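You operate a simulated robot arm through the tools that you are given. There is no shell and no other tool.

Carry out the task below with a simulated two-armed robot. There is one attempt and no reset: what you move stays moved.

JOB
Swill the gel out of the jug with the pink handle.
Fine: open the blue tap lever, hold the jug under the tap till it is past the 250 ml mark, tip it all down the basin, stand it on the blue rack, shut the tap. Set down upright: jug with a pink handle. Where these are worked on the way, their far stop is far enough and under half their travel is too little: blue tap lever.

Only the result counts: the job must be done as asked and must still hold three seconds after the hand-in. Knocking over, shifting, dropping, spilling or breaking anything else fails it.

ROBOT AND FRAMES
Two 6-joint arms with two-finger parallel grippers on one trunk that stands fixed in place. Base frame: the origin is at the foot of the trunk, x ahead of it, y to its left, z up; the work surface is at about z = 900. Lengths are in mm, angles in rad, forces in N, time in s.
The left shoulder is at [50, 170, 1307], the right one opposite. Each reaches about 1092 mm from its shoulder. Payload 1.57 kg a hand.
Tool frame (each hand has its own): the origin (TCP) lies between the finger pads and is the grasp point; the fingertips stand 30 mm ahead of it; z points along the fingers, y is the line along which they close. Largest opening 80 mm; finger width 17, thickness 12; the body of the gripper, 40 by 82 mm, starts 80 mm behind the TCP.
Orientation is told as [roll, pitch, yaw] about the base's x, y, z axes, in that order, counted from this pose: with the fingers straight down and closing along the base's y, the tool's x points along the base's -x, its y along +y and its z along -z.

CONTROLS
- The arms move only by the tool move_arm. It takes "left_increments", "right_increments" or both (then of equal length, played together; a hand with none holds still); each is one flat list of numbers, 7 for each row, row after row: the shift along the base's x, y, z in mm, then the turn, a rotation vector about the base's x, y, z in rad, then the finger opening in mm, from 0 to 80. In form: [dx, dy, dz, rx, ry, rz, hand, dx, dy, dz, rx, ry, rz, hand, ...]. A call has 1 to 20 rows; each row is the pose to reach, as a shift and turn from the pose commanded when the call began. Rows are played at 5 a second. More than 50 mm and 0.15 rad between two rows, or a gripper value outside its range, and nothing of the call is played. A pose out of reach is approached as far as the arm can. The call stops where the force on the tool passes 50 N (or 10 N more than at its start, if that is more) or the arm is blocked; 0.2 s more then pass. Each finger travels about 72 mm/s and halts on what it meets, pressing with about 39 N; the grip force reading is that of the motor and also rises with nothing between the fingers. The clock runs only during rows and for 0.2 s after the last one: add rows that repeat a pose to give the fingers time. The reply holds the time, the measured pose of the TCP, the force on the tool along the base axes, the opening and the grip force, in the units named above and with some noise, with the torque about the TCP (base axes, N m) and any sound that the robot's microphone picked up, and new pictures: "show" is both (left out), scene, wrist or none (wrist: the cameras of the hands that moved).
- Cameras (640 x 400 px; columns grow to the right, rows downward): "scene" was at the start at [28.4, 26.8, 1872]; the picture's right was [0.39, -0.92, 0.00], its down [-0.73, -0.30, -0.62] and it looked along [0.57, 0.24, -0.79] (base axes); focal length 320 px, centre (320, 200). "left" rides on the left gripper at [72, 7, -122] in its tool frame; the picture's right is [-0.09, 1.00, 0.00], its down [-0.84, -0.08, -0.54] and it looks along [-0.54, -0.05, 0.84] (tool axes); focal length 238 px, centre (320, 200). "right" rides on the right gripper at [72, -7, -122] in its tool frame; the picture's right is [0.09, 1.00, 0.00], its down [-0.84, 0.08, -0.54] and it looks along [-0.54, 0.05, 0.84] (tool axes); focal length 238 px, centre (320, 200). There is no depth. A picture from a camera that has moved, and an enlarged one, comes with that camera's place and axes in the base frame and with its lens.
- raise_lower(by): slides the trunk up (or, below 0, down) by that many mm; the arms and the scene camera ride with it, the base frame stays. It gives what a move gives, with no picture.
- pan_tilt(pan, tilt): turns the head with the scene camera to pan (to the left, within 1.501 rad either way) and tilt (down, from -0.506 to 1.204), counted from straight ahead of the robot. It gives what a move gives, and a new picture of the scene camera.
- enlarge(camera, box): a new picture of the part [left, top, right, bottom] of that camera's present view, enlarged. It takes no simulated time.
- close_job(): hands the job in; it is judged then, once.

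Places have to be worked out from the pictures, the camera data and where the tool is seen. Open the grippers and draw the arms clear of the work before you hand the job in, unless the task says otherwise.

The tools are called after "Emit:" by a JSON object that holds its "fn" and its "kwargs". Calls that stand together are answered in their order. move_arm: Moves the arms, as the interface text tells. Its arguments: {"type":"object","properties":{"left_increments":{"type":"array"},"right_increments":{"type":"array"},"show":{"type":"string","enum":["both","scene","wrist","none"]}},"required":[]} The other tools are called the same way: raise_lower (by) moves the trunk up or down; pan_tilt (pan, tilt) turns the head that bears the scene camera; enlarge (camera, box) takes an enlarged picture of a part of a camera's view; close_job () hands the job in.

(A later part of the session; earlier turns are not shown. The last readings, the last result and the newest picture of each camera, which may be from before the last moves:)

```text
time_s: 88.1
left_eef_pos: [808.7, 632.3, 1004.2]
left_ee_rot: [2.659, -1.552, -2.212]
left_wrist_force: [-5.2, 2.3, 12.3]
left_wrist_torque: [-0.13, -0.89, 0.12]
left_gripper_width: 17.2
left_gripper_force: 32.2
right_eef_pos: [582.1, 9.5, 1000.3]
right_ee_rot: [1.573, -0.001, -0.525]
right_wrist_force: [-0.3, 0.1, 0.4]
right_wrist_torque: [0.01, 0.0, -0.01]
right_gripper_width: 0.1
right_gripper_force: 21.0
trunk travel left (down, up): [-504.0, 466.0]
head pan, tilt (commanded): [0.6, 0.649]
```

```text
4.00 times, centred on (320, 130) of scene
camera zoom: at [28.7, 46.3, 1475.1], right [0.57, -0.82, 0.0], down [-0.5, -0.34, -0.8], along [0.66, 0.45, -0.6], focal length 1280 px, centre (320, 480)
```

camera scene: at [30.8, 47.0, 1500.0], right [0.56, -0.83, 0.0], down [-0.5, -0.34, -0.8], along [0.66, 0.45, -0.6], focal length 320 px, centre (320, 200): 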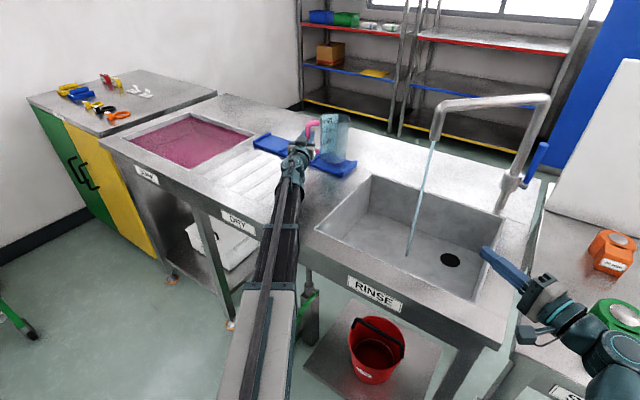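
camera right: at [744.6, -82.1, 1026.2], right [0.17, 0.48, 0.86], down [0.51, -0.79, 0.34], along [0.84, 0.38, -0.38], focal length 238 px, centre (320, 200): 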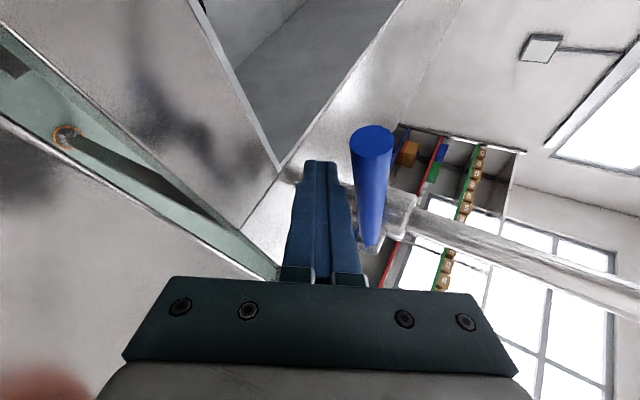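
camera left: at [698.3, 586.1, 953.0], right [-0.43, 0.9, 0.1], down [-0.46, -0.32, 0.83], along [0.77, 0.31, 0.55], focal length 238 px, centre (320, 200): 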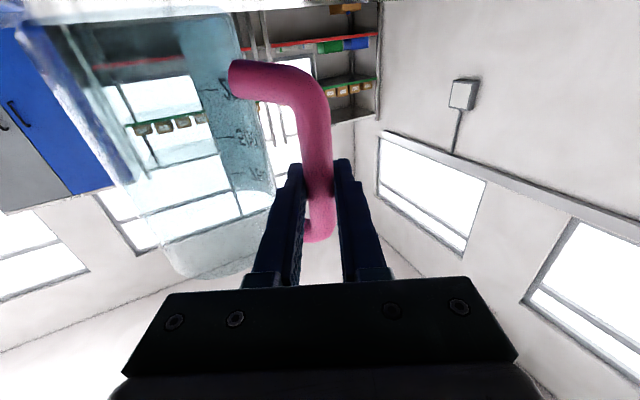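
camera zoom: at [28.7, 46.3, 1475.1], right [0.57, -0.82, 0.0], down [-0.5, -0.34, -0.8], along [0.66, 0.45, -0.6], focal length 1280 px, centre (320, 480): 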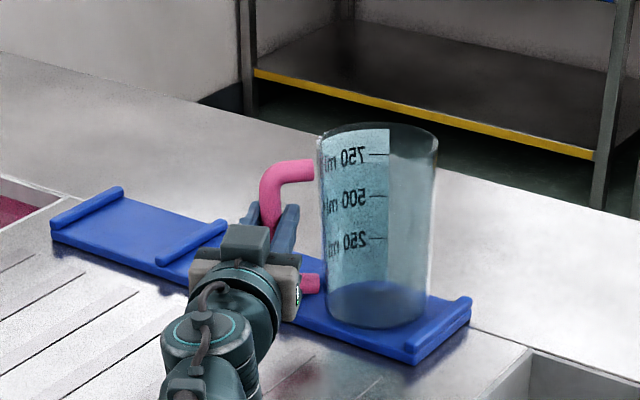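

The rack is taking the load (about 12 N). I'll ease up 4 mm to cut the preload, then open the fingers gently to 34 mm; the right finger has about 20 mm to the jug wall.

Emit:
{"fn": "raise_lower", "kwargs": {"by": 4}}

Emit:
{"fn": "move_arm", "kwargs": {"left_increments": [0, 0, 0, 0, 0, 0, 18, 0, 0, 0, 0, 0, 0, 20, 0, 0, 0, 0, 0, 0, 24, 0, 0, 0, 0, 0, 0, 29, 0, 0, 0, 0, 0, 0, 34, 0, 0, 0, 0, 0, 0, 34, 0, 0, 0, 0, 0, 0, 34], "show": "both"}}

Emit:
{"fn": "enlarge", "kwargs": {"camera": "scene", "box": [270, 80, 370, 180]}}

```text
time_s: 88.6
left_eef_pos: [809.8, 630.9, 1006.0]
left_ee_rot: [2.543, -1.554, -2.097]
left_wrist_force: [-0.5, -0.9, -0.6]
left_wrist_torque: [-0.04, -0.07, -0.05]
left_gripper_width: 16.9
left_gripper_force: 32.5
right_eef_pos: [582.9, 8.7, 1003.8]
right_ee_rot: [1.571, -0.001, -0.522]
right_wrist_force: [-0.2, 0.0, 0.5]
right_wrist_torque: [-0.03, 0.01, 0.01]
right_gripper_width: 0.0
right_gripper_force: 21.4
trunk travel left (down, up): [-508.0, 462.0]
head pan, tilt (commanded): [0.6, 0.649]
```

```text
time_s: 90.2
left_eef_pos: [810.1, 630.0, 1005.4]
left_ee_rot: [2.576, -1.552, -2.13]
left_wrist_force: [0.5, 0.4, 0.2]
left_wrist_torque: [-0.02, 0.02, 0.0]
left_gripper_width: 34.2
left_gripper_force: 0.0
right_eef_pos: [582.7, 10.2, 1003.1]
right_ee_rot: [1.572, 0.001, -0.524]
right_wrist_force: [-0.3, -0.8, -0.5]
right_wrist_torque: [0.03, 0.01, 0.0]
right_gripper_width: 0.0
right_gripper_force: 21.3
trunk travel left (down, up): [-508.0, 462.0]
head pan, tilt (commanded): [0.6, 0.649]
camera scene: at [30.6, 46.9, 1479.0], right [0.56, -0.83, 0.0], down [-0.5, -0.34, -0.8], along [0.66, 0.45, -0.6], focal length 320 px, centre (320, 200)
camera left: at [698.2, 586.1, 932.1], right [-0.43, 0.9, 0.1], down [-0.46, -0.32, 0.83], along [0.77, 0.31, 0.55], focal length 238 px, centre (320, 200)
```

scene: 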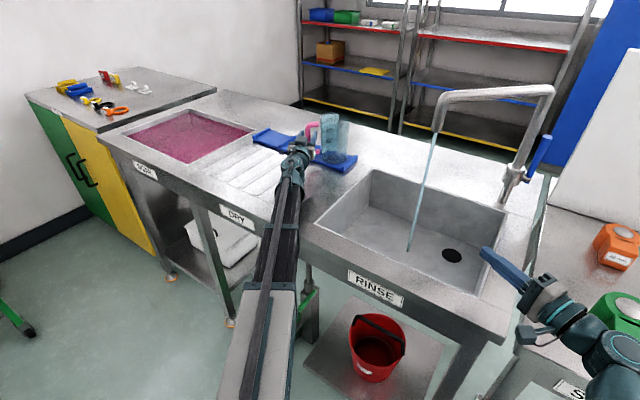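
left: 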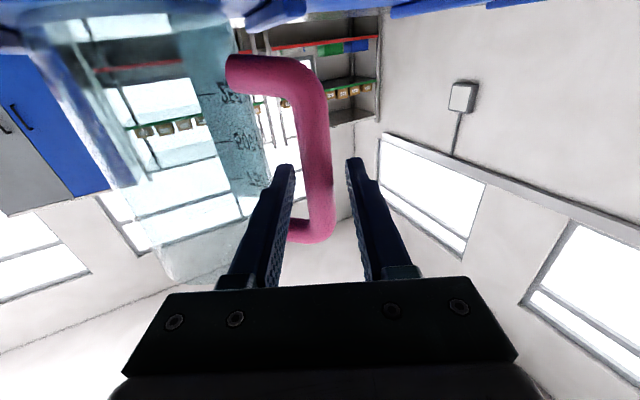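

```text
4.00 times, centred on (320, 130) of scene
camera zoom: at [30.6, 46.9, 1479.0], right [0.56, -0.83, 0.0], down [-0.5, -0.34, -0.8], along [0.66, 0.45, -0.6], focal length 1280 px, centre (320, 480)
```

zoom: 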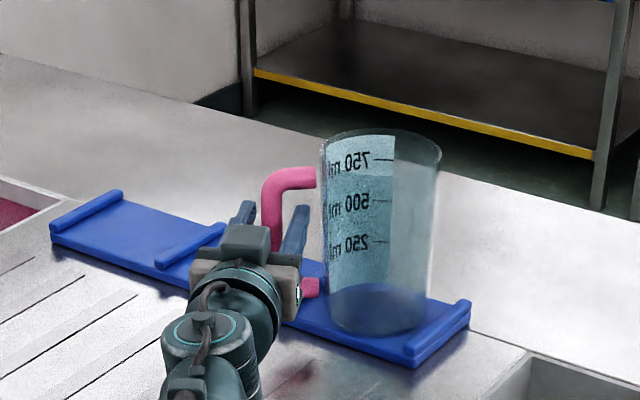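

The fingers are off the bar and the jug stands upright in the bay. I'll pull the hand straight back along its own axis, out of the handle loop.

Emit:
{"fn": "move_arm", "kwargs": {"left_increments": [-9, -4.3, 0, 0, 0, 0, 34, -18, -8.7, 0, 0, 0, 0, 34, -36, -17.3, 0, 0, 0, 0, 34, -54, -26, 0, 0, 0, 0, 34, -72, -34.6, 0, 0, 0, 0, 34, -100, -48, 0, 0, 0, 0, 34], "show": "both"}}

Emit:
{"fn": "enlarge", "kwargs": {"camera": "scene", "box": [260, 70, 380, 180]}}

```text
time_s: 91.6
left_eef_pos: [708.9, 583.1, 1006.7]
left_ee_rot: [2.594, -1.553, -2.147]
left_wrist_force: [0.0, 0.0, -0.2]
left_wrist_torque: [0.0, 0.0, -0.02]
left_gripper_width: 33.9
left_gripper_force: 0.0
right_eef_pos: [583.3, 10.8, 1004.0]
right_ee_rot: [1.571, 0.0, -0.524]
right_wrist_force: [1.4, 0.7, 0.2]
right_wrist_torque: [0.01, 0.01, -0.01]
right_gripper_width: 0.0
right_gripper_force: 21.0
trunk travel left (down, up): [-508.0, 462.0]
head pan, tilt (commanded): [0.6, 0.649]
camera scene: at [30.6, 46.8, 1479.0], right [0.56, -0.83, 0.0], down [-0.5, -0.34, -0.8], along [0.66, 0.45, -0.6], focal length 320 px, centre (320, 200)
camera left: at [597.3, 537.9, 932.2], right [-0.43, 0.9, 0.1], down [-0.46, -0.32, 0.83], along [0.77, 0.31, 0.55], focal length 238 px, centre (320, 200)
```

scene: 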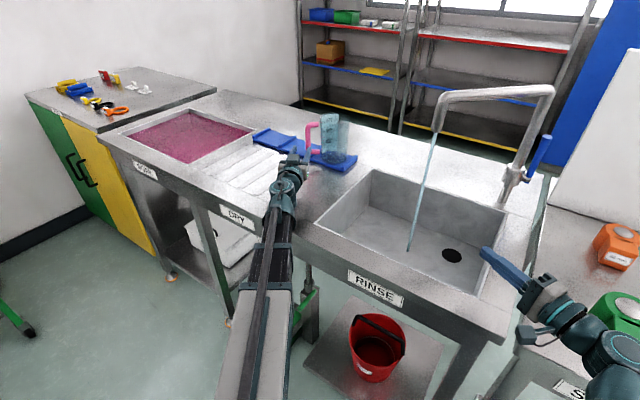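
left: 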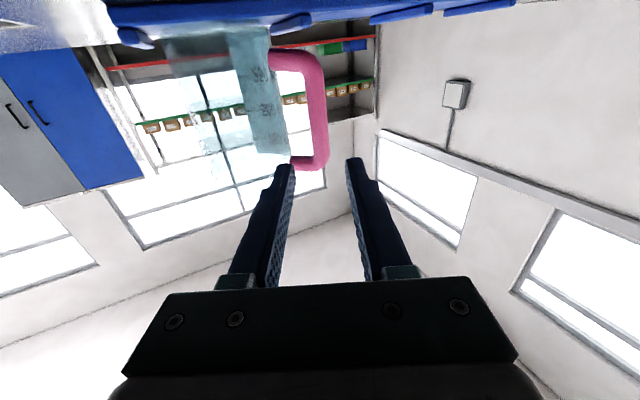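

```text
3.64 times, centred on (320, 125) of scene
camera zoom: at [30.6, 46.8, 1479.0], right [0.56, -0.83, 0.0], down [-0.5, -0.34, -0.8], along [0.66, 0.45, -0.6], focal length 1164 px, centre (320, 473)
```

zoom: 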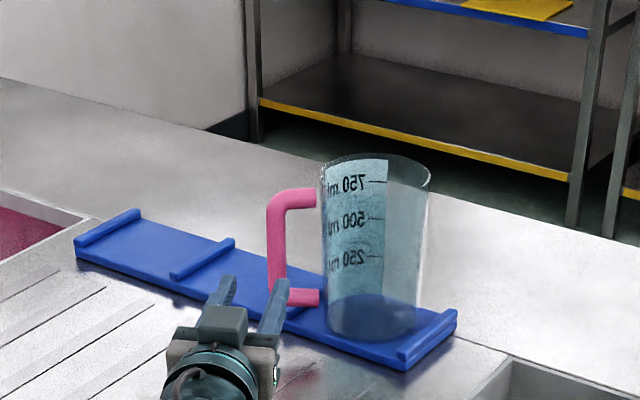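

The jug stands upright on the rack, free of the hand. Now for the tap: the lever must come back from about 82° to level. I'll raise the trunk so the right wrist is near z=1099, and roll the right hand so its fingers open side to side.

Emit:
{"fn": "raise_lower", "kwargs": {"by": 96}}

Emit:
{"fn": "move_arm", "kwargs": {"right_increments": [0, 0, 0, -0.0714, -0.1237, 0, 0, 0, 0, 0, -0.1428, -0.2473, 0, 0, 0, 0, 0, -0.2142, -0.371, 0, 20, 0, 0, 0, -0.2856, -0.4947, 0, 40, 0, 0, 0, -0.357, -0.6183, 0, 60, 0, 0, 0, -0.4284, -0.742, 0, 80, 0, 0, 0, -0.4998, -0.8657, 0, 80, 0, 0, 0, -0.5712, -0.9893, 0, 80, 0, 0, 0, -0.6426, -1.113, 0, 80, 0, 0, 0, -0.714, -1.2367, 0, 80, 0, 0, 0, -0.7854, -1.3603, 0, 80, 0, 0, 0, -0.7854, -1.3603, 0, 80], "show": "both"}}

```text
time_s: 92.9
left_eef_pos: [708.9, 583.9, 1102.4]
left_ee_rot: [2.598, -1.553, -2.153]
left_wrist_force: [0.4, 0.3, -0.5]
left_wrist_torque: [0.0, -0.02, -0.02]
left_gripper_width: 34.2
left_gripper_force: 0.1
right_eef_pos: [581.8, 10.5, 1099.0]
right_ee_rot: [1.57, 0.001, -0.524]
right_wrist_force: [0.2, -0.8, 1.1]
right_wrist_torque: [-0.04, 0.0, 0.01]
right_gripper_width: 0.1
right_gripper_force: 21.2
trunk travel left (down, up): [-604.0, 366.0]
head pan, tilt (commanded): [0.6, 0.649]
```

```text
time_s: 95.5
left_eef_pos: [710.2, 583.2, 1102.4]
left_ee_rot: [2.602, -1.553, -2.156]
left_wrist_force: [0.3, -0.8, 0.3]
left_wrist_torque: [-0.02, 0.04, 0.0]
left_gripper_width: 34.0
left_gripper_force: 0.1
right_eef_pos: [581.2, 9.4, 1099.5]
right_ee_rot: [-1.42, -1.569, 2.471]
right_wrist_force: [-0.1, 0.0, 0.1]
right_wrist_torque: [-0.01, 0.01, -0.03]
right_gripper_width: 79.8
right_gripper_force: 0.1
trunk travel left (down, up): [-604.0, 366.0]
head pan, tilt (commanded): [0.6, 0.649]
camera scene: at [30.6, 46.9, 1575.0], right [0.56, -0.83, 0.0], down [-0.5, -0.34, -0.8], along [0.66, 0.45, -0.6], focal length 320 px, centre (320, 200)
camera right: at [526.5, -98.5, 1027.3], right [-0.86, 0.5, -0.09], down [-0.34, -0.43, 0.84], along [0.38, 0.75, 0.54], focal length 238 px, centre (320, 200)
```

scene: 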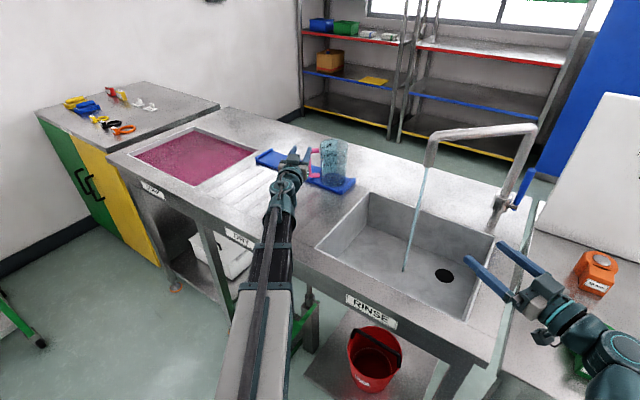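
right: 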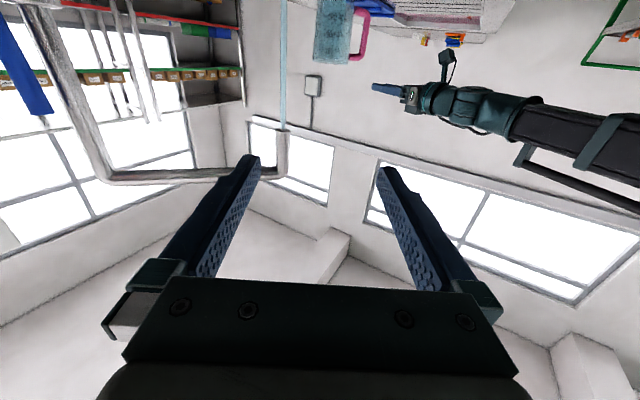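

The right hand is now open side to side. I'll re-measure the lever before approaching it.

Emit:
{"fn": "enlarge", "kwargs": {"camera": "scene", "box": [460, 110, 580, 230]}}

Emit:
{"fn": "enlarge", "kwargs": {"camera": "right", "box": [0, 0, 300, 200]}}

```text
3.33 times, centred on (520, 170) of scene
camera zoom: at [30.6, 46.9, 1575.0], right [0.56, -0.83, 0.0], down [-0.5, -0.34, -0.8], along [0.66, 0.45, -0.6], focal length 1067 px, centre (-347, 300)
```

zoom: 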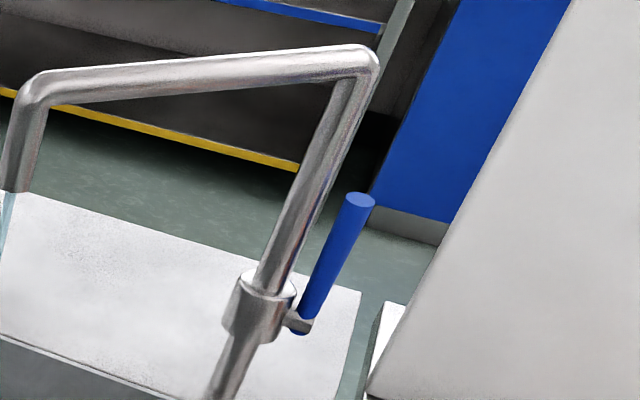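

```text
2.00 times, centred on (150, 100) of right
camera zoom: at [526.5, -98.5, 1027.3], right [-0.86, 0.5, -0.09], down [-0.34, -0.43, 0.84], along [0.38, 0.75, 0.54], focal length 477 px, centre (660, 400)
```

zoom: 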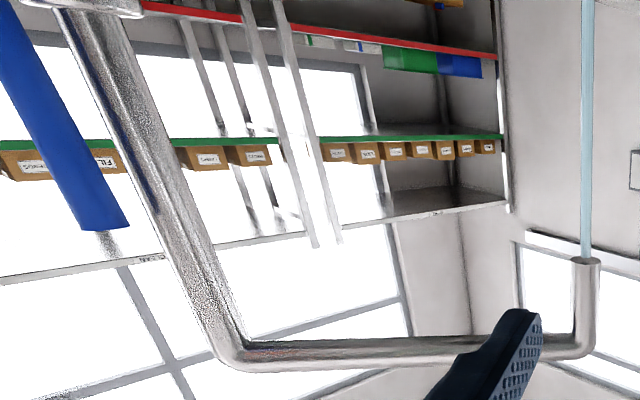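

The lever tip is at about (939, -8, 1125), so it's near 83°. I'll bring the open hand to a spot 90 mm short of the lever along the finger direction.

Emit:
{"fn": "move_arm", "kwargs": {"right_increments": [38.8, -13.2, 0, 0, 0, 0, 80, 77.6, -26.4, 0, 0, 0, 0, 80, 116.4, -39.6, 0, 0, 0, 0, 80, 155.1, -52.9, 0, 0, 0, 0, 80, 193.9, -66.1, 0, 0, 0, 0, 80, 232.7, -79.3, 0, 0, 0, 0, 80, 271.5, -92.5, 0, 0, 0, 0, 80, 310.3, -105.7, 0, 0, 0, 0, 80, 310.3, -105.7, 0, 0, 0, 0, 80], "show": "both"}}

Emit:
{"fn": "enlarge", "kwargs": {"camera": "scene", "box": [460, 100, 600, 240]}}

```text
time_s: 97.5
left_eef_pos: [709.9, 584.1, 1103.1]
left_ee_rot: [2.597, -1.553, -2.149]
left_wrist_force: [-0.2, -0.4, 0.4]
left_wrist_torque: [-0.03, -0.03, -0.03]
left_gripper_width: 33.9
left_gripper_force: 0.1
right_eef_pos: [893.5, -94.4, 1098.9]
right_ee_rot: [3.026, -1.57, -1.976]
right_wrist_force: [1.6, -0.1, 0.5]
right_wrist_torque: [0.01, 0.0, -0.02]
right_gripper_width: 79.8
right_gripper_force: 0.0
trunk travel left (down, up): [-604.0, 366.0]
head pan, tilt (commanded): [0.6, 0.649]
camera scene: at [30.7, 46.8, 1575.0], right [0.56, -0.83, 0.0], down [-0.5, -0.34, -0.8], along [0.66, 0.45, -0.6], focal length 320 px, centre (320, 200)
camera right: at [836.9, -203.7, 1027.4], right [-0.86, 0.5, -0.09], down [-0.34, -0.43, 0.84], along [0.38, 0.75, 0.54], focal length 238 px, centre (320, 200)
```

scene: 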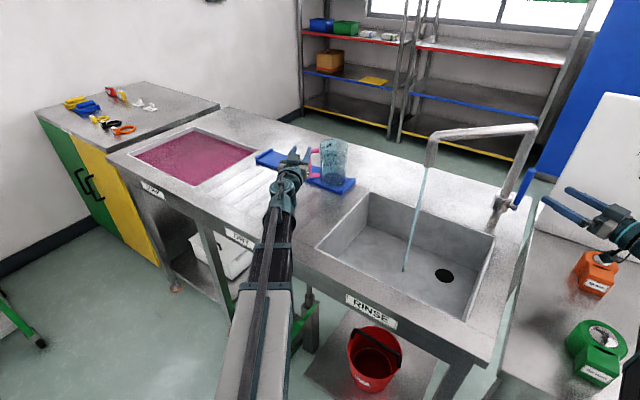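
right: 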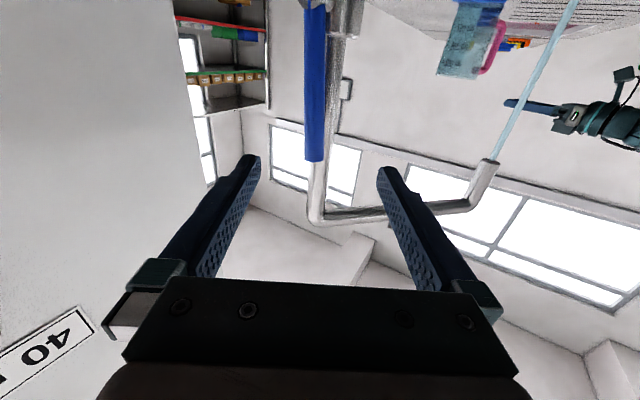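

```text
2.86 times, centred on (530, 170) of scene
camera zoom: at [30.7, 46.8, 1575.0], right [0.56, -0.83, 0.0], down [-0.5, -0.34, -0.8], along [0.66, 0.45, -0.6], focal length 914 px, centre (-280, 286)
```

zoom: 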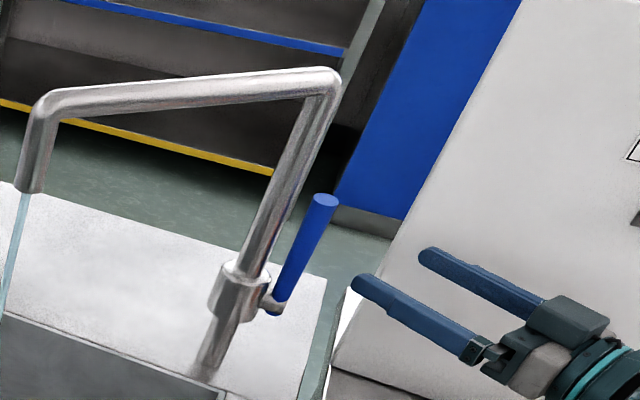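

The wrist view shows the lever centred between the fingers. I'll advance 83 mm along the finger direction so they straddle it, stopping short of the tap column.

Emit:
{"fn": "move_arm", "kwargs": {"right_increments": [13.8, 24, 0, 0, 0, 0, 80, 27.7, 48, 0, 0, 0, 0, 80, 41.5, 71.9, 0, 0, 0, 0, 80, 41.5, 71.9, 0, 0, 0, 0, 80], "show": "both"}}

Emit:
{"fn": "enlarge", "kwargs": {"camera": "scene", "box": [460, 100, 600, 240]}}

```text
time_s: 98.5
left_eef_pos: [710.0, 583.5, 1101.7]
left_ee_rot: [2.6, -1.553, -2.154]
left_wrist_force: [0.5, 0.2, -0.1]
left_wrist_torque: [0.01, -0.02, -0.04]
left_gripper_width: 34.1
left_gripper_force: 0.0
right_eef_pos: [934.7, -23.5, 1099.2]
right_ee_rot: [2.976, -1.57, -1.928]
right_wrist_force: [0.1, 0.3, 0.8]
right_wrist_torque: [0.03, -0.03, 0.0]
right_gripper_width: 80.0
right_gripper_force: 0.0
trunk travel left (down, up): [-604.0, 366.0]
head pan, tilt (commanded): [0.6, 0.649]
camera scene: at [30.7, 47.0, 1575.0], right [0.56, -0.83, 0.0], down [-0.5, -0.34, -0.8], along [0.66, 0.45, -0.6], focal length 320 px, centre (320, 200)
camera right: at [878.4, -131.6, 1027.4], right [-0.86, 0.5, -0.09], down [-0.34, -0.43, 0.84], along [0.38, 0.75, 0.54], focal length 238 px, centre (320, 200)
```

scene: 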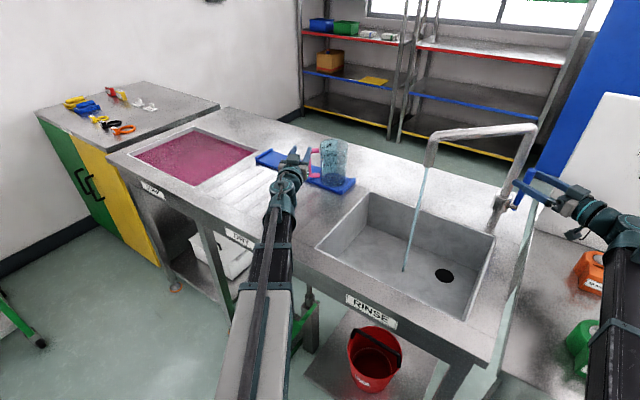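
right: 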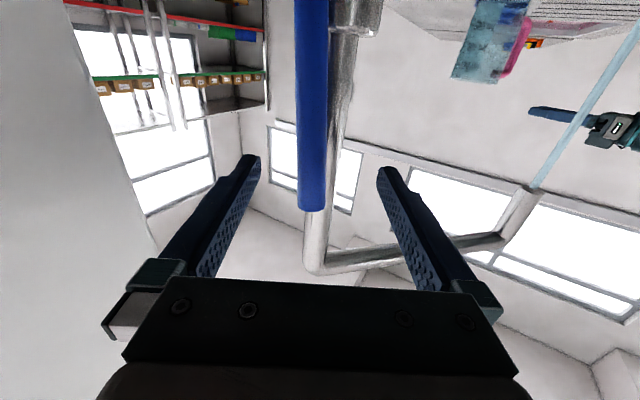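

```text
2.86 times, centred on (530, 170) of scene
camera zoom: at [30.7, 47.0, 1575.0], right [0.56, -0.83, 0.0], down [-0.5, -0.34, -0.8], along [0.66, 0.45, -0.6], focal length 914 px, centre (-280, 286)
```

zoom: 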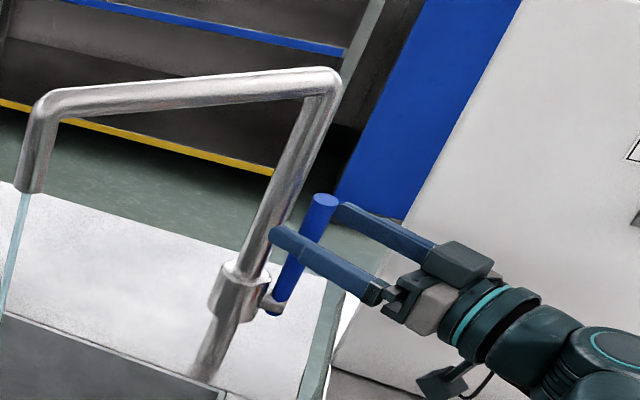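

The lever sits between the fingers. I'll narrow the gap to 46 mm and draw the hand toward the robot so the far finger pulls the lever down.

Emit:
{"fn": "move_arm", "kwargs": {"right_increments": [0, 0, 0, 0, 0, 0, 60, 0, 0, 0, 0, 0, 0, 46, -10, 0, 0, 0, 0, 0, 46, -20, 0, 0, 0, 0, 0, 46, -30, 0, 0, 0, 0, 0, 46, -40, 0, 0, 0, 0, 0, 46, -50, 0, 0, 0, 0, 0, 46, -60, 0, 0, 0, 0, 0, 46, -60, 0, 0, 0, 0, 0, 46], "show": "wrist"}}

Emit:
{"fn": "enlarge", "kwargs": {"camera": "scene", "box": [440, 100, 580, 240]}}

```text
time_s: 100.5
left_eef_pos: [709.9, 584.3, 1101.6]
left_ee_rot: [2.602, -1.554, -2.154]
left_wrist_force: [-0.6, -0.2, -0.6]
left_wrist_torque: [0.0, 0.02, -0.03]
left_gripper_width: 34.0
left_gripper_force: 0.1
right_eef_pos: [874.3, -24.4, 1099.9]
right_ee_rot: [0.425, -1.571, 0.621]
right_wrist_force: [-0.5, -0.4, -1.3]
right_wrist_torque: [-0.02, 0.0, -0.01]
right_gripper_width: 45.7
right_gripper_force: 0.0
trunk travel left (down, up): [-604.0, 366.0]
head pan, tilt (commanded): [0.6, 0.649]
camera right: at [818.6, -132.3, 1027.3], right [-0.86, 0.5, -0.09], down [-0.34, -0.43, 0.84], along [0.38, 0.75, 0.54], focal length 238 px, centre (320, 200)
```

right: 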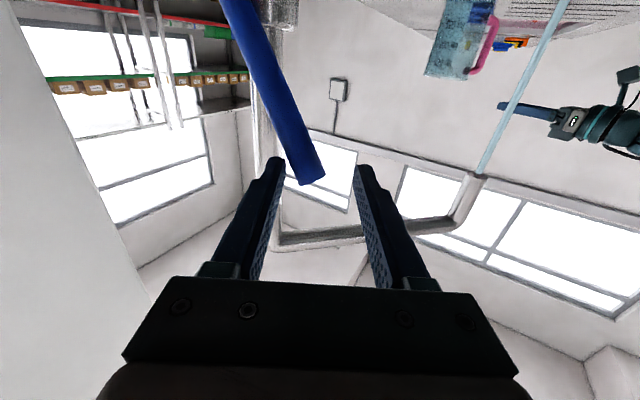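

```text
2.86 times, centred on (510, 170) of scene
camera zoom: at [30.7, 46.9, 1575.0], right [0.56, -0.83, 0.0], down [-0.5, -0.34, -0.8], along [0.66, 0.45, -0.6], focal length 914 px, centre (-223, 286)
```

zoom: 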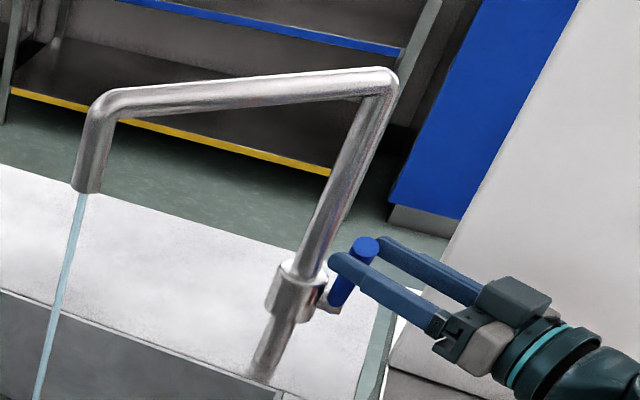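

The lever is at about 60°. I'll lower 25 mm, widen the gap a little, and draw it further down.

Emit:
{"fn": "raise_lower", "kwargs": {"by": -25}}

Emit:
{"fn": "move_arm", "kwargs": {"right_increments": [0, 0, 0, 0, 0, 0, 64, -10, 0, 0, 0, 0, 0, 64, -20, 0, 0, 0, 0, 0, 64, -30, 0, 0, 0, 0, 0, 64, -35, 0, 0, 0, 0, 0, 64, -35, 0, 0, 0, 0, 0, 64], "show": "wrist"}}

Emit:
{"fn": "enlarge", "kwargs": {"camera": "scene", "box": [440, 100, 580, 240]}}

```text
time_s: 101.2
left_eef_pos: [709.4, 583.7, 1077.5]
left_ee_rot: [2.603, -1.552, -2.158]
left_wrist_force: [0.5, 0.0, -0.2]
left_wrist_torque: [0.01, 0.0, 0.0]
left_gripper_width: 34.1
left_gripper_force: 0.0
right_eef_pos: [873.9, -23.8, 1072.9]
right_ee_rot: [0.111, -1.572, 0.937]
right_wrist_force: [0.1, -0.4, -0.9]
right_wrist_torque: [0.0, -0.01, 0.0]
right_gripper_width: 45.9
right_gripper_force: 0.1
trunk travel left (down, up): [-579.0, 391.0]
head pan, tilt (commanded): [0.6, 0.649]
```

```text
time_s: 102.6
left_eef_pos: [708.9, 582.8, 1078.9]
left_ee_rot: [2.588, -1.551, -2.14]
left_wrist_force: [0.8, -0.6, 0.0]
left_wrist_torque: [0.02, 0.0, -0.01]
left_gripper_width: 34.2
left_gripper_force: 0.0
right_eef_pos: [839.4, -24.7, 1074.4]
right_ee_rot: [1.479, -1.571, -0.43]
right_wrist_force: [0.7, -4.5, -0.9]
right_wrist_torque: [0.0, 0.02, -0.13]
right_gripper_width: 66.1
right_gripper_force: 0.4
trunk travel left (down, up): [-579.0, 391.0]
head pan, tilt (commanded): [0.6, 0.649]
camera right: at [783.6, -132.9, 1002.2], right [-0.86, 0.5, -0.09], down [-0.34, -0.43, 0.84], along [0.38, 0.75, 0.54], focal length 238 px, centre (320, 200)
```

right: 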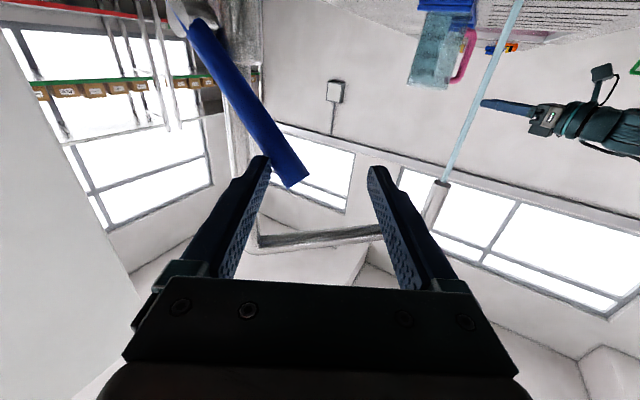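

```text
2.86 times, centred on (510, 170) of scene
camera zoom: at [30.8, 46.4, 1550.0], right [0.56, -0.83, 0.0], down [-0.5, -0.34, -0.8], along [0.66, 0.45, -0.6], focal length 914 px, centre (-223, 286)
```

zoom: 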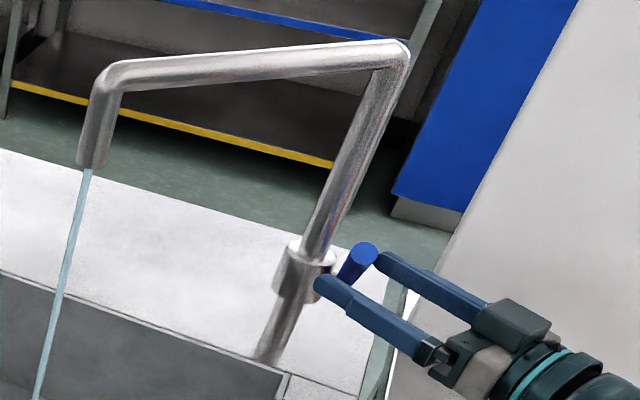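

The lever is at about 42°. The far finger can't take it level (the near finger would jam), so I'll open, back the hand out, raise the trunk, and come back with closed fingers from above to press it down.

Emit:
{"fn": "move_arm", "kwargs": {"right_increments": [0, 0, 0, 0, 0, 0, 80, -15, -26, 0, 0, 0, 0, 80, -30, -52, 0, 0, 0, 0, 80, -45, -78, 0, 0, 0, 0, 80, -55, -95, 0, 0, 0, 0, 80, -55, -95, 0, 0, 0, 0, 80], "show": "none"}}

Emit:
{"fn": "raise_lower", "kwargs": {"by": 170}}

Emit:
{"fn": "enlarge", "kwargs": {"camera": "scene", "box": [440, 120, 600, 260]}}

```text
time_s: 104.0
left_eef_pos: [708.0, 583.1, 1077.4]
left_ee_rot: [2.598, -1.552, -2.151]
left_wrist_force: [-0.4, -0.5, 0.0]
left_wrist_torque: [0.01, -0.03, -0.02]
left_gripper_width: 34.3
left_gripper_force: 0.1
right_eef_pos: [784.5, -119.9, 1074.0]
right_ee_rot: [0.218, -1.571, 0.829]
right_wrist_force: [1.0, 0.3, 0.2]
right_wrist_torque: [0.01, -0.03, 0.01]
right_gripper_width: 80.0
right_gripper_force: 0.1
trunk travel left (down, up): [-579.0, 391.0]
head pan, tilt (commanded): [0.6, 0.649]
```

```text
time_s: 106.0
left_eef_pos: [711.1, 584.5, 1248.0]
left_ee_rot: [2.594, -1.553, -2.151]
left_wrist_force: [0.4, 0.6, 0.3]
left_wrist_torque: [0.01, -0.01, -0.01]
left_gripper_width: 34.0
left_gripper_force: 0.0
right_eef_pos: [783.4, -118.8, 1243.5]
right_ee_rot: [0.263, -1.571, 0.786]
right_wrist_force: [0.0, -0.5, 0.4]
right_wrist_torque: [0.02, 0.01, 0.01]
right_gripper_width: 80.3
right_gripper_force: 0.1
trunk travel left (down, up): [-749.0, 221.0]
head pan, tilt (commanded): [0.6, 0.649]
```

```text
2.86 times, centred on (520, 190) of scene
camera zoom: at [30.8, 46.9, 1719.9], right [0.56, -0.83, 0.0], down [-0.5, -0.34, -0.8], along [0.66, 0.45, -0.6], focal length 914 px, centre (-251, 229)
```

zoom: 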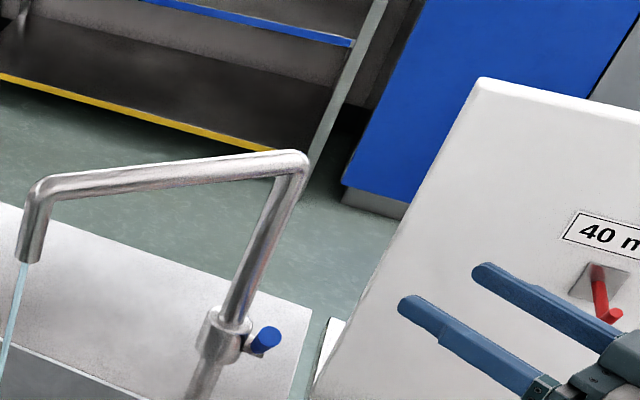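

The lever holds at about 43°. I'll close the fingers, tilt the hand 30° down, and move the poker over the lever, with about 10 mm clearance above its raised tip.

Emit:
{"fn": "move_arm", "kwargs": {"right_increments": [-0.9, -1.6, -28.7, -0.1134, 0.0655, 0, 60, -3.7, -6.5, -56.9, -0.2267, 0.1309, 0, 40, -8.4, -14.5, -84.2, -0.3401, 0.1964, 0, 20, -14.7, -25.5, -110, -0.4534, 0.2618, 0, 0, 6.9, 0.6, -110, -0.4534, 0.2618, 0, 0, 28.4, 26.6, -110, -0.4534, 0.2618, 0, 0, 50, 52.7, -110, -0.4534, 0.2618, 0, 0, 71.5, 78.7, -110, -0.4534, 0.2618, 0, 0, 93.1, 104.8, -110, -0.4534, 0.2618, 0, 0, 93.1, 104.8, -110, -0.4534, 0.2618, 0, 0], "show": "both"}}

Emit:
{"fn": "enlarge", "kwargs": {"camera": "scene", "box": [440, 120, 600, 260]}}

```text
time_s: 108.2
left_eef_pos: [710.0, 583.2, 1248.4]
left_ee_rot: [2.603, -1.553, -2.159]
left_wrist_force: [0.3, 0.6, -0.1]
left_wrist_torque: [-0.01, -0.02, 0.02]
left_gripper_width: 34.1
left_gripper_force: 0.0
right_eef_pos: [878.1, -14.7, 1134.3]
right_ee_rot: [0.0, -1.047, 1.048]
right_wrist_force: [0.0, 0.7, -0.5]
right_wrist_torque: [-0.03, -0.03, 0.01]
right_gripper_width: 0.2
right_gripper_force: 20.9
trunk travel left (down, up): [-749.0, 221.0]
head pan, tilt (commanded): [0.6, 0.649]
camera scene: at [30.5, 46.8, 1720.0], right [0.56, -0.83, 0.0], down [-0.5, -0.34, -0.8], along [0.66, 0.45, -0.6], focal length 320 px, centre (320, 200)
camera right: at [812.7, -138.7, 1133.0], right [-0.89, 0.46, -0.08], down [-0.09, -0.01, 1.0], along [0.46, 0.89, 0.05], focal length 238 px, centre (320, 200)
```

scene: 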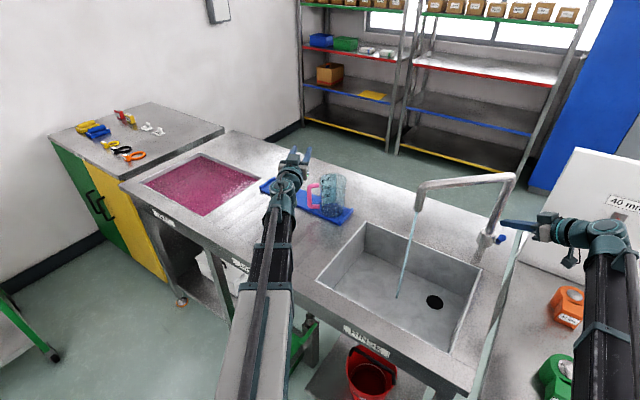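
right: 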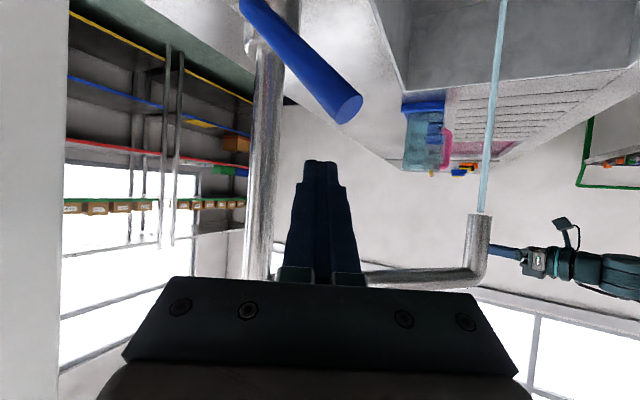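

```text
2.86 times, centred on (520, 190) of scene
camera zoom: at [30.5, 46.8, 1720.0], right [0.56, -0.83, 0.0], down [-0.5, -0.34, -0.8], along [0.66, 0.45, -0.6], focal length 914 px, centre (-251, 229)
```

zoom: 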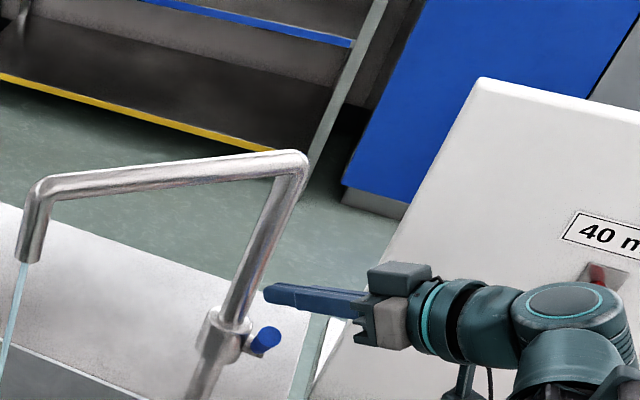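

The poker is directly above the lever with the tip of the lever just to its robot side. I'll lower the trunk in steps, pressing the lever down and watching the force.

Emit:
{"fn": "raise_lower", "kwargs": {"by": -45}}

Emit:
{"fn": "raise_lower", "kwargs": {"by": -25}}

Emit:
{"fn": "enlarge", "kwargs": {"camera": "scene", "box": [400, 90, 580, 240]}}

Emit:
{"fn": "enlarge", "kwargs": {"camera": "right", "box": [160, 0, 480, 290]}}

```text
time_s: 109.0
left_eef_pos: [709.5, 583.2, 1201.9]
left_ee_rot: [2.606, -1.552, -2.158]
left_wrist_force: [0.4, -0.8, -0.6]
left_wrist_torque: [-0.01, -0.01, 0.0]
left_gripper_width: 34.0
left_gripper_force: 0.0
right_eef_pos: [877.2, -13.7, 1089.8]
right_ee_rot: [0.0, -1.048, 1.047]
right_wrist_force: [0.3, 0.5, -0.5]
right_wrist_torque: [0.01, 0.03, -0.05]
right_gripper_width: 0.2
right_gripper_force: 21.1
trunk travel left (down, up): [-704.0, 266.0]
head pan, tilt (commanded): [0.6, 0.649]
```

```text
time_s: 109.8
left_eef_pos: [709.7, 585.1, 1178.0]
left_ee_rot: [2.603, -1.554, -2.158]
left_wrist_force: [-0.3, 0.0, -0.2]
left_wrist_torque: [-0.01, 0.03, 0.0]
left_gripper_width: 34.1
left_gripper_force: 0.1
right_eef_pos: [879.3, -13.8, 1064.5]
right_ee_rot: [0.0, -1.048, 1.047]
right_wrist_force: [0.2, 0.0, -0.6]
right_wrist_torque: [0.02, -0.01, 0.0]
right_gripper_width: 0.0
right_gripper_force: 21.0
trunk travel left (down, up): [-679.0, 291.0]
head pan, tilt (commanded): [0.6, 0.649]
```

```text
2.67 times, centred on (490, 165) of scene
camera zoom: at [30.5, 46.8, 1649.9], right [0.56, -0.83, 0.0], down [-0.5, -0.34, -0.8], along [0.66, 0.45, -0.6], focal length 853 px, centre (-133, 293)
```

zoom: 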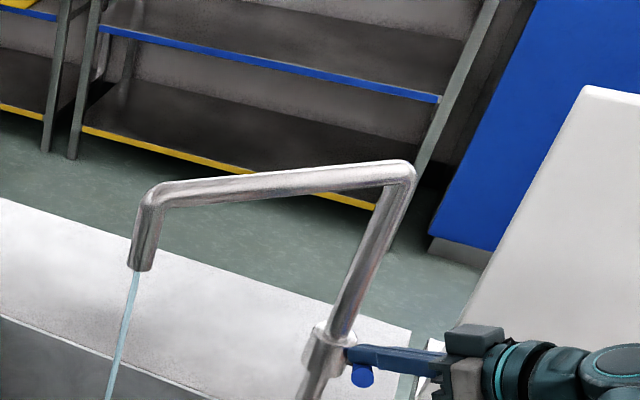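

```text
1.38 times, centred on (320, 145) of right
camera zoom: at [812.7, -138.9, 1063.0], right [-0.89, 0.46, -0.08], down [-0.09, -0.01, 1.0], along [0.46, 0.89, 0.05], focal length 329 px, centre (320, 276)
```

zoom: 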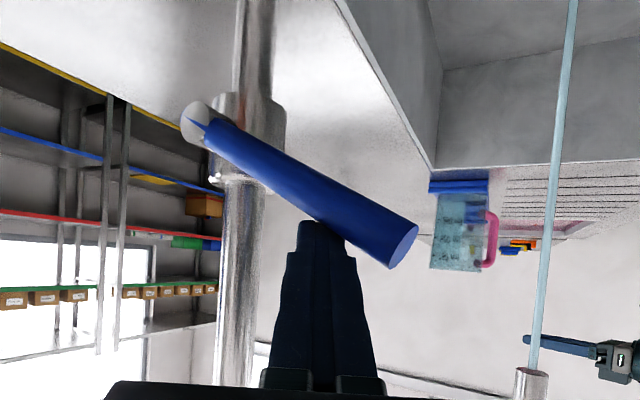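

The lever is following down (about 28°). I'll carry on lowering.

Emit:
{"fn": "raise_lower", "kwargs": {"by": -15}}

Emit:
{"fn": "raise_lower", "kwargs": {"by": -12}}

Emit:
{"fn": "enlarge", "kwargs": {"camera": "scene", "box": [400, 70, 580, 220]}}

Emit:
{"fn": "enlarge", "kwargs": {"camera": "right", "box": [160, 0, 480, 290]}}

```text
time_s: 110.4
left_eef_pos: [709.5, 582.5, 1163.1]
left_ee_rot: [2.604, -1.554, -2.158]
left_wrist_force: [0.0, 0.1, 0.4]
left_wrist_torque: [0.01, 0.01, -0.03]
left_gripper_width: 33.9
left_gripper_force: 0.0
right_eef_pos: [878.0, -13.9, 1049.2]
right_ee_rot: [0.001, -1.047, 1.046]
right_wrist_force: [-0.1, -0.4, 0.1]
right_wrist_torque: [0.01, -0.01, 0.0]
right_gripper_width: 0.0
right_gripper_force: 21.5
trunk travel left (down, up): [-664.0, 306.0]
head pan, tilt (commanded): [0.6, 0.649]
```

```text
time_s: 111.0
left_eef_pos: [709.7, 583.6, 1150.3]
left_ee_rot: [2.605, -1.554, -2.157]
left_wrist_force: [-0.3, -0.5, 0.0]
left_wrist_torque: [0.0, 0.0, 0.01]
left_gripper_width: 34.0
left_gripper_force: 0.1
right_eef_pos: [877.6, -14.3, 1036.3]
right_ee_rot: [-0.001, -1.048, 1.046]
right_wrist_force: [0.7, 0.0, -0.6]
right_wrist_torque: [-0.03, 0.0, 0.02]
right_gripper_width: 0.2
right_gripper_force: 21.8
trunk travel left (down, up): [-652.0, 318.0]
head pan, tilt (commanded): [0.6, 0.649]
```

```text
2.67 times, centred on (490, 145) of scene
camera zoom: at [30.5, 46.8, 1622.9], right [0.56, -0.83, 0.0], down [-0.5, -0.34, -0.8], along [0.66, 0.45, -0.6], focal length 853 px, centre (-133, 347)
```

zoom: 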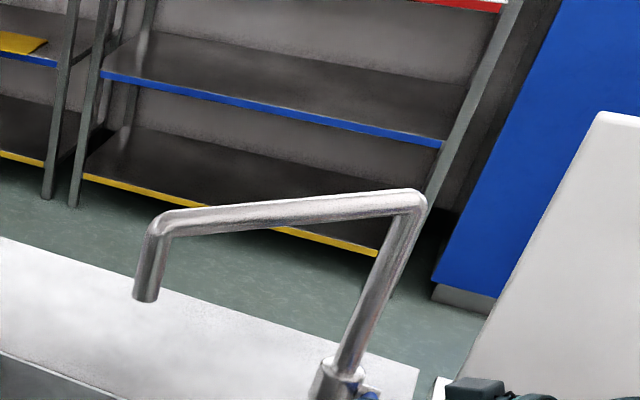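

```text
1.38 times, centred on (320, 145) of right
camera zoom: at [812.7, -138.9, 1036.0], right [-0.89, 0.46, -0.08], down [-0.09, -0.01, 1.0], along [0.46, 0.89, 0.05], focal length 329 px, centre (320, 276)
```

zoom: 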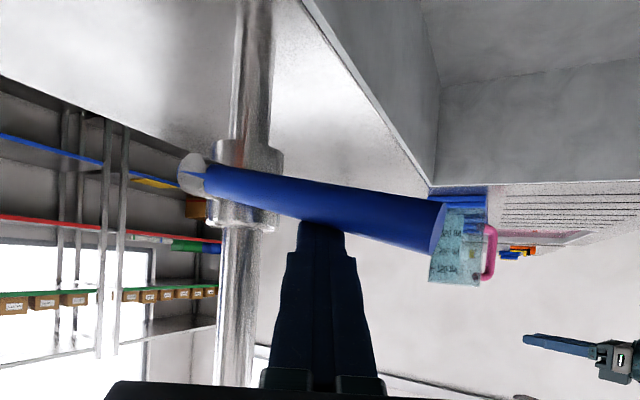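

The stream has stopped, but the lever is still a little above level. I'll press the last bit to its stop in small steps.

Emit:
{"fn": "raise_lower", "kwargs": {"by": -6}}

Emit:
{"fn": "raise_lower", "kwargs": {"by": -4}}

Emit:
{"fn": "raise_lower", "kwargs": {"by": -3}}

Emit:
{"fn": "enlarge", "kwargs": {"camera": "right", "box": [160, 0, 480, 290]}}

```text
time_s: 111.5
left_eef_pos: [708.8, 584.0, 1144.3]
left_ee_rot: [2.595, -1.552, -2.148]
left_wrist_force: [0.6, 0.8, 0.0]
left_wrist_torque: [0.03, 0.01, -0.02]
left_gripper_width: 34.0
left_gripper_force: 0.1
right_eef_pos: [878.5, -13.4, 1031.9]
right_ee_rot: [0.0, -1.046, 1.047]
right_wrist_force: [-0.2, 0.3, -0.6]
right_wrist_torque: [0.02, -0.02, -0.01]
right_gripper_width: 0.2
right_gripper_force: 22.0
trunk travel left (down, up): [-646.0, 324.0]
head pan, tilt (commanded): [0.6, 0.649]
```

```text
time_s: 112.1
left_eef_pos: [710.0, 583.9, 1140.8]
left_ee_rot: [2.598, -1.552, -2.151]
left_wrist_force: [-0.6, 0.7, 0.5]
left_wrist_torque: [0.0, -0.04, -0.02]
left_gripper_width: 33.8
left_gripper_force: 0.1
right_eef_pos: [878.7, -14.2, 1026.2]
right_ee_rot: [0.0, -1.047, 1.047]
right_wrist_force: [1.0, 0.2, -0.1]
right_wrist_torque: [0.02, 0.03, 0.0]
right_gripper_width: 0.0
right_gripper_force: 21.0
trunk travel left (down, up): [-642.0, 328.0]
head pan, tilt (commanded): [0.6, 0.649]
```

```text
time_s: 112.6
left_eef_pos: [709.7, 583.5, 1135.8]
left_ee_rot: [2.598, -1.554, -2.152]
left_wrist_force: [-0.2, 1.4, -0.3]
left_wrist_torque: [0.01, 0.0, -0.02]
left_gripper_width: 33.8
left_gripper_force: 0.1
right_eef_pos: [877.5, -14.0, 1023.9]
right_ee_rot: [0.0, -1.047, 1.046]
right_wrist_force: [-0.2, -1.2, -0.3]
right_wrist_torque: [0.01, -0.03, 0.01]
right_gripper_width: 0.3
right_gripper_force: 21.5
trunk travel left (down, up): [-639.0, 331.0]
head pan, tilt (commanded): [0.6, 0.649]
```

```text
1.38 times, centred on (320, 145) of right
camera zoom: at [812.9, -138.9, 1022.9], right [-0.89, 0.46, -0.08], down [-0.09, -0.01, 1.0], along [0.46, 0.89, 0.05], focal length 329 px, centre (320, 276)
```

zoom: 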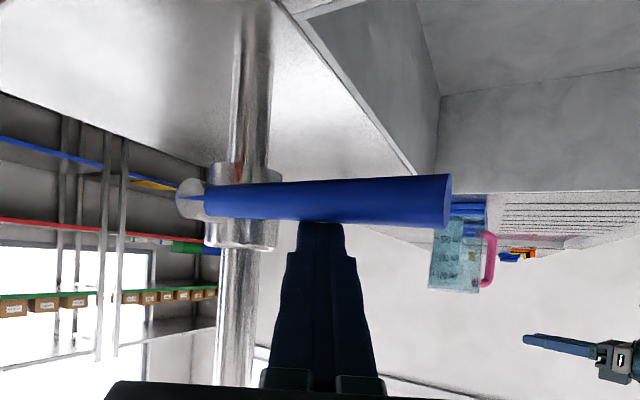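

The lever now looks level (z≈998 along its length), but there's no stop force yet. I'll press a few millimetres more to confirm it's fully shut.

Emit:
{"fn": "raise_lower", "kwargs": {"by": -3}}

Emit:
{"fn": "raise_lower", "kwargs": {"by": -3}}

Emit:
{"fn": "enlarge", "kwargs": {"camera": "right", "box": [160, 0, 480, 290]}}

```text
time_s: 113.1
left_eef_pos: [708.5, 582.9, 1134.8]
left_ee_rot: [2.639, -1.553, -2.192]
left_wrist_force: [0.2, 0.9, -0.1]
left_wrist_torque: [0.02, -0.04, 0.02]
left_gripper_width: 33.9
left_gripper_force: 0.1
right_eef_pos: [878.3, -13.1, 1022.7]
right_ee_rot: [0.0, -1.052, 1.048]
right_wrist_force: [3.5, 0.1, 12.7]
right_wrist_torque: [0.18, -0.3, -0.04]
right_gripper_width: 0.2
right_gripper_force: 21.2
trunk travel left (down, up): [-636.0, 334.0]
head pan, tilt (commanded): [0.6, 0.649]
```

```text
time_s: 113.6
left_eef_pos: [707.3, 582.9, 1133.7]
left_ee_rot: [2.689, -1.551, -2.242]
left_wrist_force: [-0.7, -0.2, -0.5]
left_wrist_torque: [-0.02, -0.01, 0.02]
left_gripper_width: 34.2
left_gripper_force: 0.0
right_eef_pos: [879.1, -13.4, 1021.2]
right_ee_rot: [-0.002, -1.054, 1.044]
right_wrist_force: [9.9, 1.1, 33.1]
right_wrist_torque: [0.46, -0.79, -0.12]
right_gripper_width: 0.0
right_gripper_force: 21.5
trunk travel left (down, up): [-633.0, 337.0]
head pan, tilt (commanded): [0.6, 0.649]
```

```text
1.38 times, centred on (320, 145) of right
camera zoom: at [811.9, -138.2, 1019.3], right [-0.88, 0.46, -0.08], down [-0.1, -0.01, 1.0], along [0.46, 0.89, 0.06], focal length 329 px, centre (320, 276)
```

zoom: 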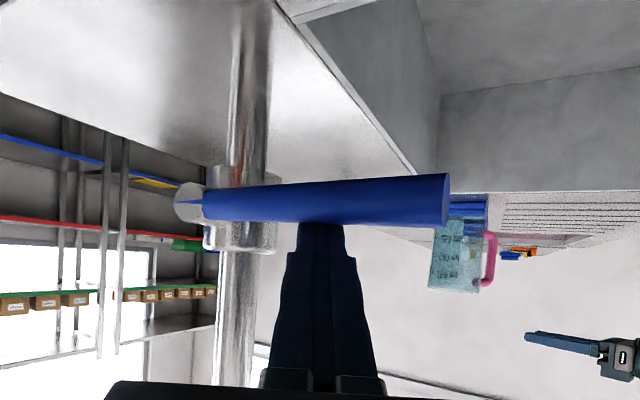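

A 33 N reaction shows the lever is hard on its closed stop. I'll lift the poker off and check the tap and the jug.

Emit:
{"fn": "raise_lower", "kwargs": {"by": 60}}

Emit:
{"fn": "move_arm", "kwargs": {"right_increments": [-30, -30, 0, 0, 0, 0, 0, -60, -60, 0, 0, 0, 0, 0, -100, -80, 0, 0, 0, 0, 20, -145, -85, 0, 0, 0, 0, 40, -190, -80, 0, 0, 0, 0, 60, -235, -75, 0, 0, 0, 0, 80, -280, -65, 0, 0, 0, 0, 80, -280, -65, 0, 0, 0, 0, 80], "left_increments": [-18, -9, 0, 0, 0, 0, 40, -36, -17, 0, 0, 0, 0, 50, -54, -26, 0, 0, 0, 0, 60, -72, -35, 0, 0, 0, 0, 70, -90, -43, 0, 0, 0, 0, 80, -90, -43, 0, 0, 0, 0, 80, -90, -43, 0, 0, 0, 0, 80, -90, -43, 0, 0, 0, 0, 80], "show": "scene"}}

Emit:
{"fn": "enlarge", "kwargs": {"camera": "scene", "box": [380, 80, 580, 260]}}

Emit:
{"fn": "enlarge", "kwargs": {"camera": "scene", "box": [230, 110, 390, 240]}}

```text
time_s: 114.6
left_eef_pos: [708.5, 582.5, 1190.8]
left_ee_rot: [2.592, -1.553, -2.144]
left_wrist_force: [-0.1, -0.3, -0.7]
left_wrist_torque: [-0.05, -0.03, -0.04]
left_gripper_width: 33.9
left_gripper_force: 0.0
right_eef_pos: [879.8, -13.9, 1079.1]
right_ee_rot: [0.002, -1.048, 1.047]
right_wrist_force: [0.5, 0.4, 1.1]
right_wrist_torque: [0.02, 0.01, 0.03]
right_gripper_width: 0.1
right_gripper_force: 21.6
trunk travel left (down, up): [-693.0, 277.0]
head pan, tilt (commanded): [0.6, 0.649]
```

```text
time_s: 116.4
left_eef_pos: [619.3, 541.3, 1191.0]
left_ee_rot: [2.612, -1.552, -2.163]
left_wrist_force: [-0.6, -0.3, 0.3]
left_wrist_torque: [-0.02, -0.01, 0.0]
left_gripper_width: 79.9
left_gripper_force: 0.0
right_eef_pos: [599.1, -80.1, 1077.5]
right_ee_rot: [0.0, -1.049, 1.047]
right_wrist_force: [-0.2, 0.2, 0.0]
right_wrist_torque: [0.02, -0.01, 0.03]
right_gripper_width: 80.1
right_gripper_force: 0.0
trunk travel left (down, up): [-693.0, 277.0]
head pan, tilt (commanded): [0.6, 0.649]
camera scene: at [30.7, 46.9, 1664.0], right [0.56, -0.83, 0.0], down [-0.5, -0.34, -0.8], along [0.66, 0.45, -0.6], focal length 320 px, centre (320, 200)
```

scene: 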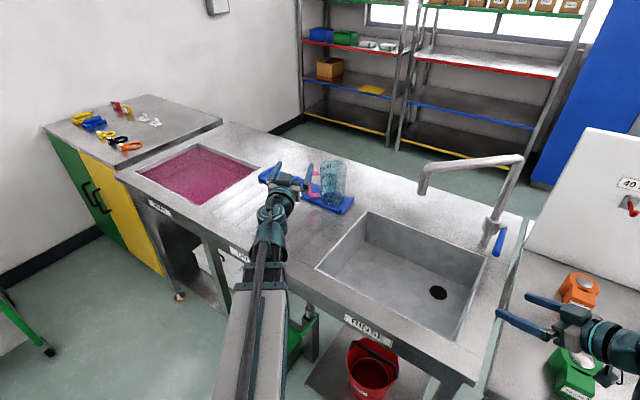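

```text
2.22 times, centred on (480, 170) of scene
camera zoom: at [30.7, 46.9, 1664.0], right [0.56, -0.83, 0.0], down [-0.5, -0.34, -0.8], along [0.66, 0.45, -0.6], focal length 711 px, centre (-36, 267)
```

zoom: 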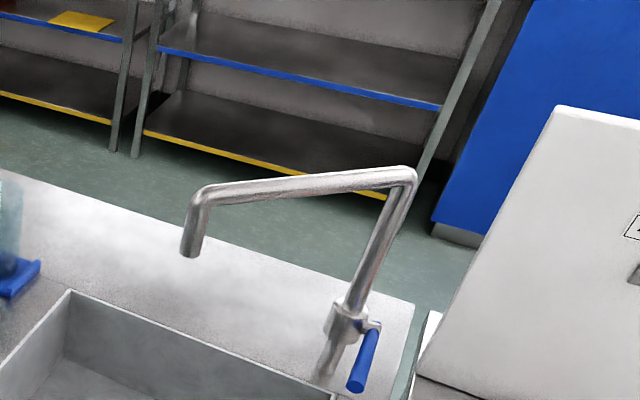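

```text
3.08 times, centred on (310, 175) of scene
camera zoom: at [30.7, 46.9, 1664.0], right [0.56, -0.83, 0.0], down [-0.5, -0.34, -0.8], along [0.66, 0.45, -0.6], focal length 985 px, centre (351, 277)
```

zoom: 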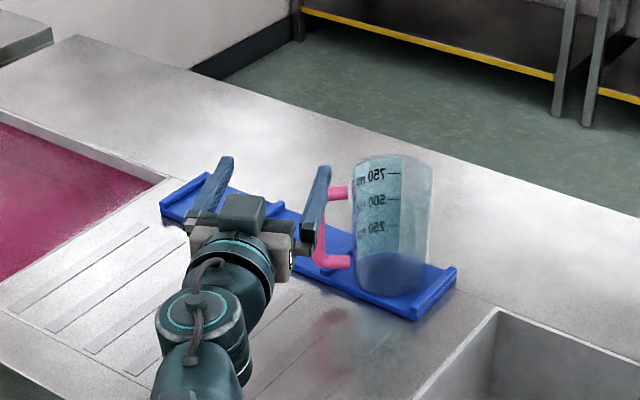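

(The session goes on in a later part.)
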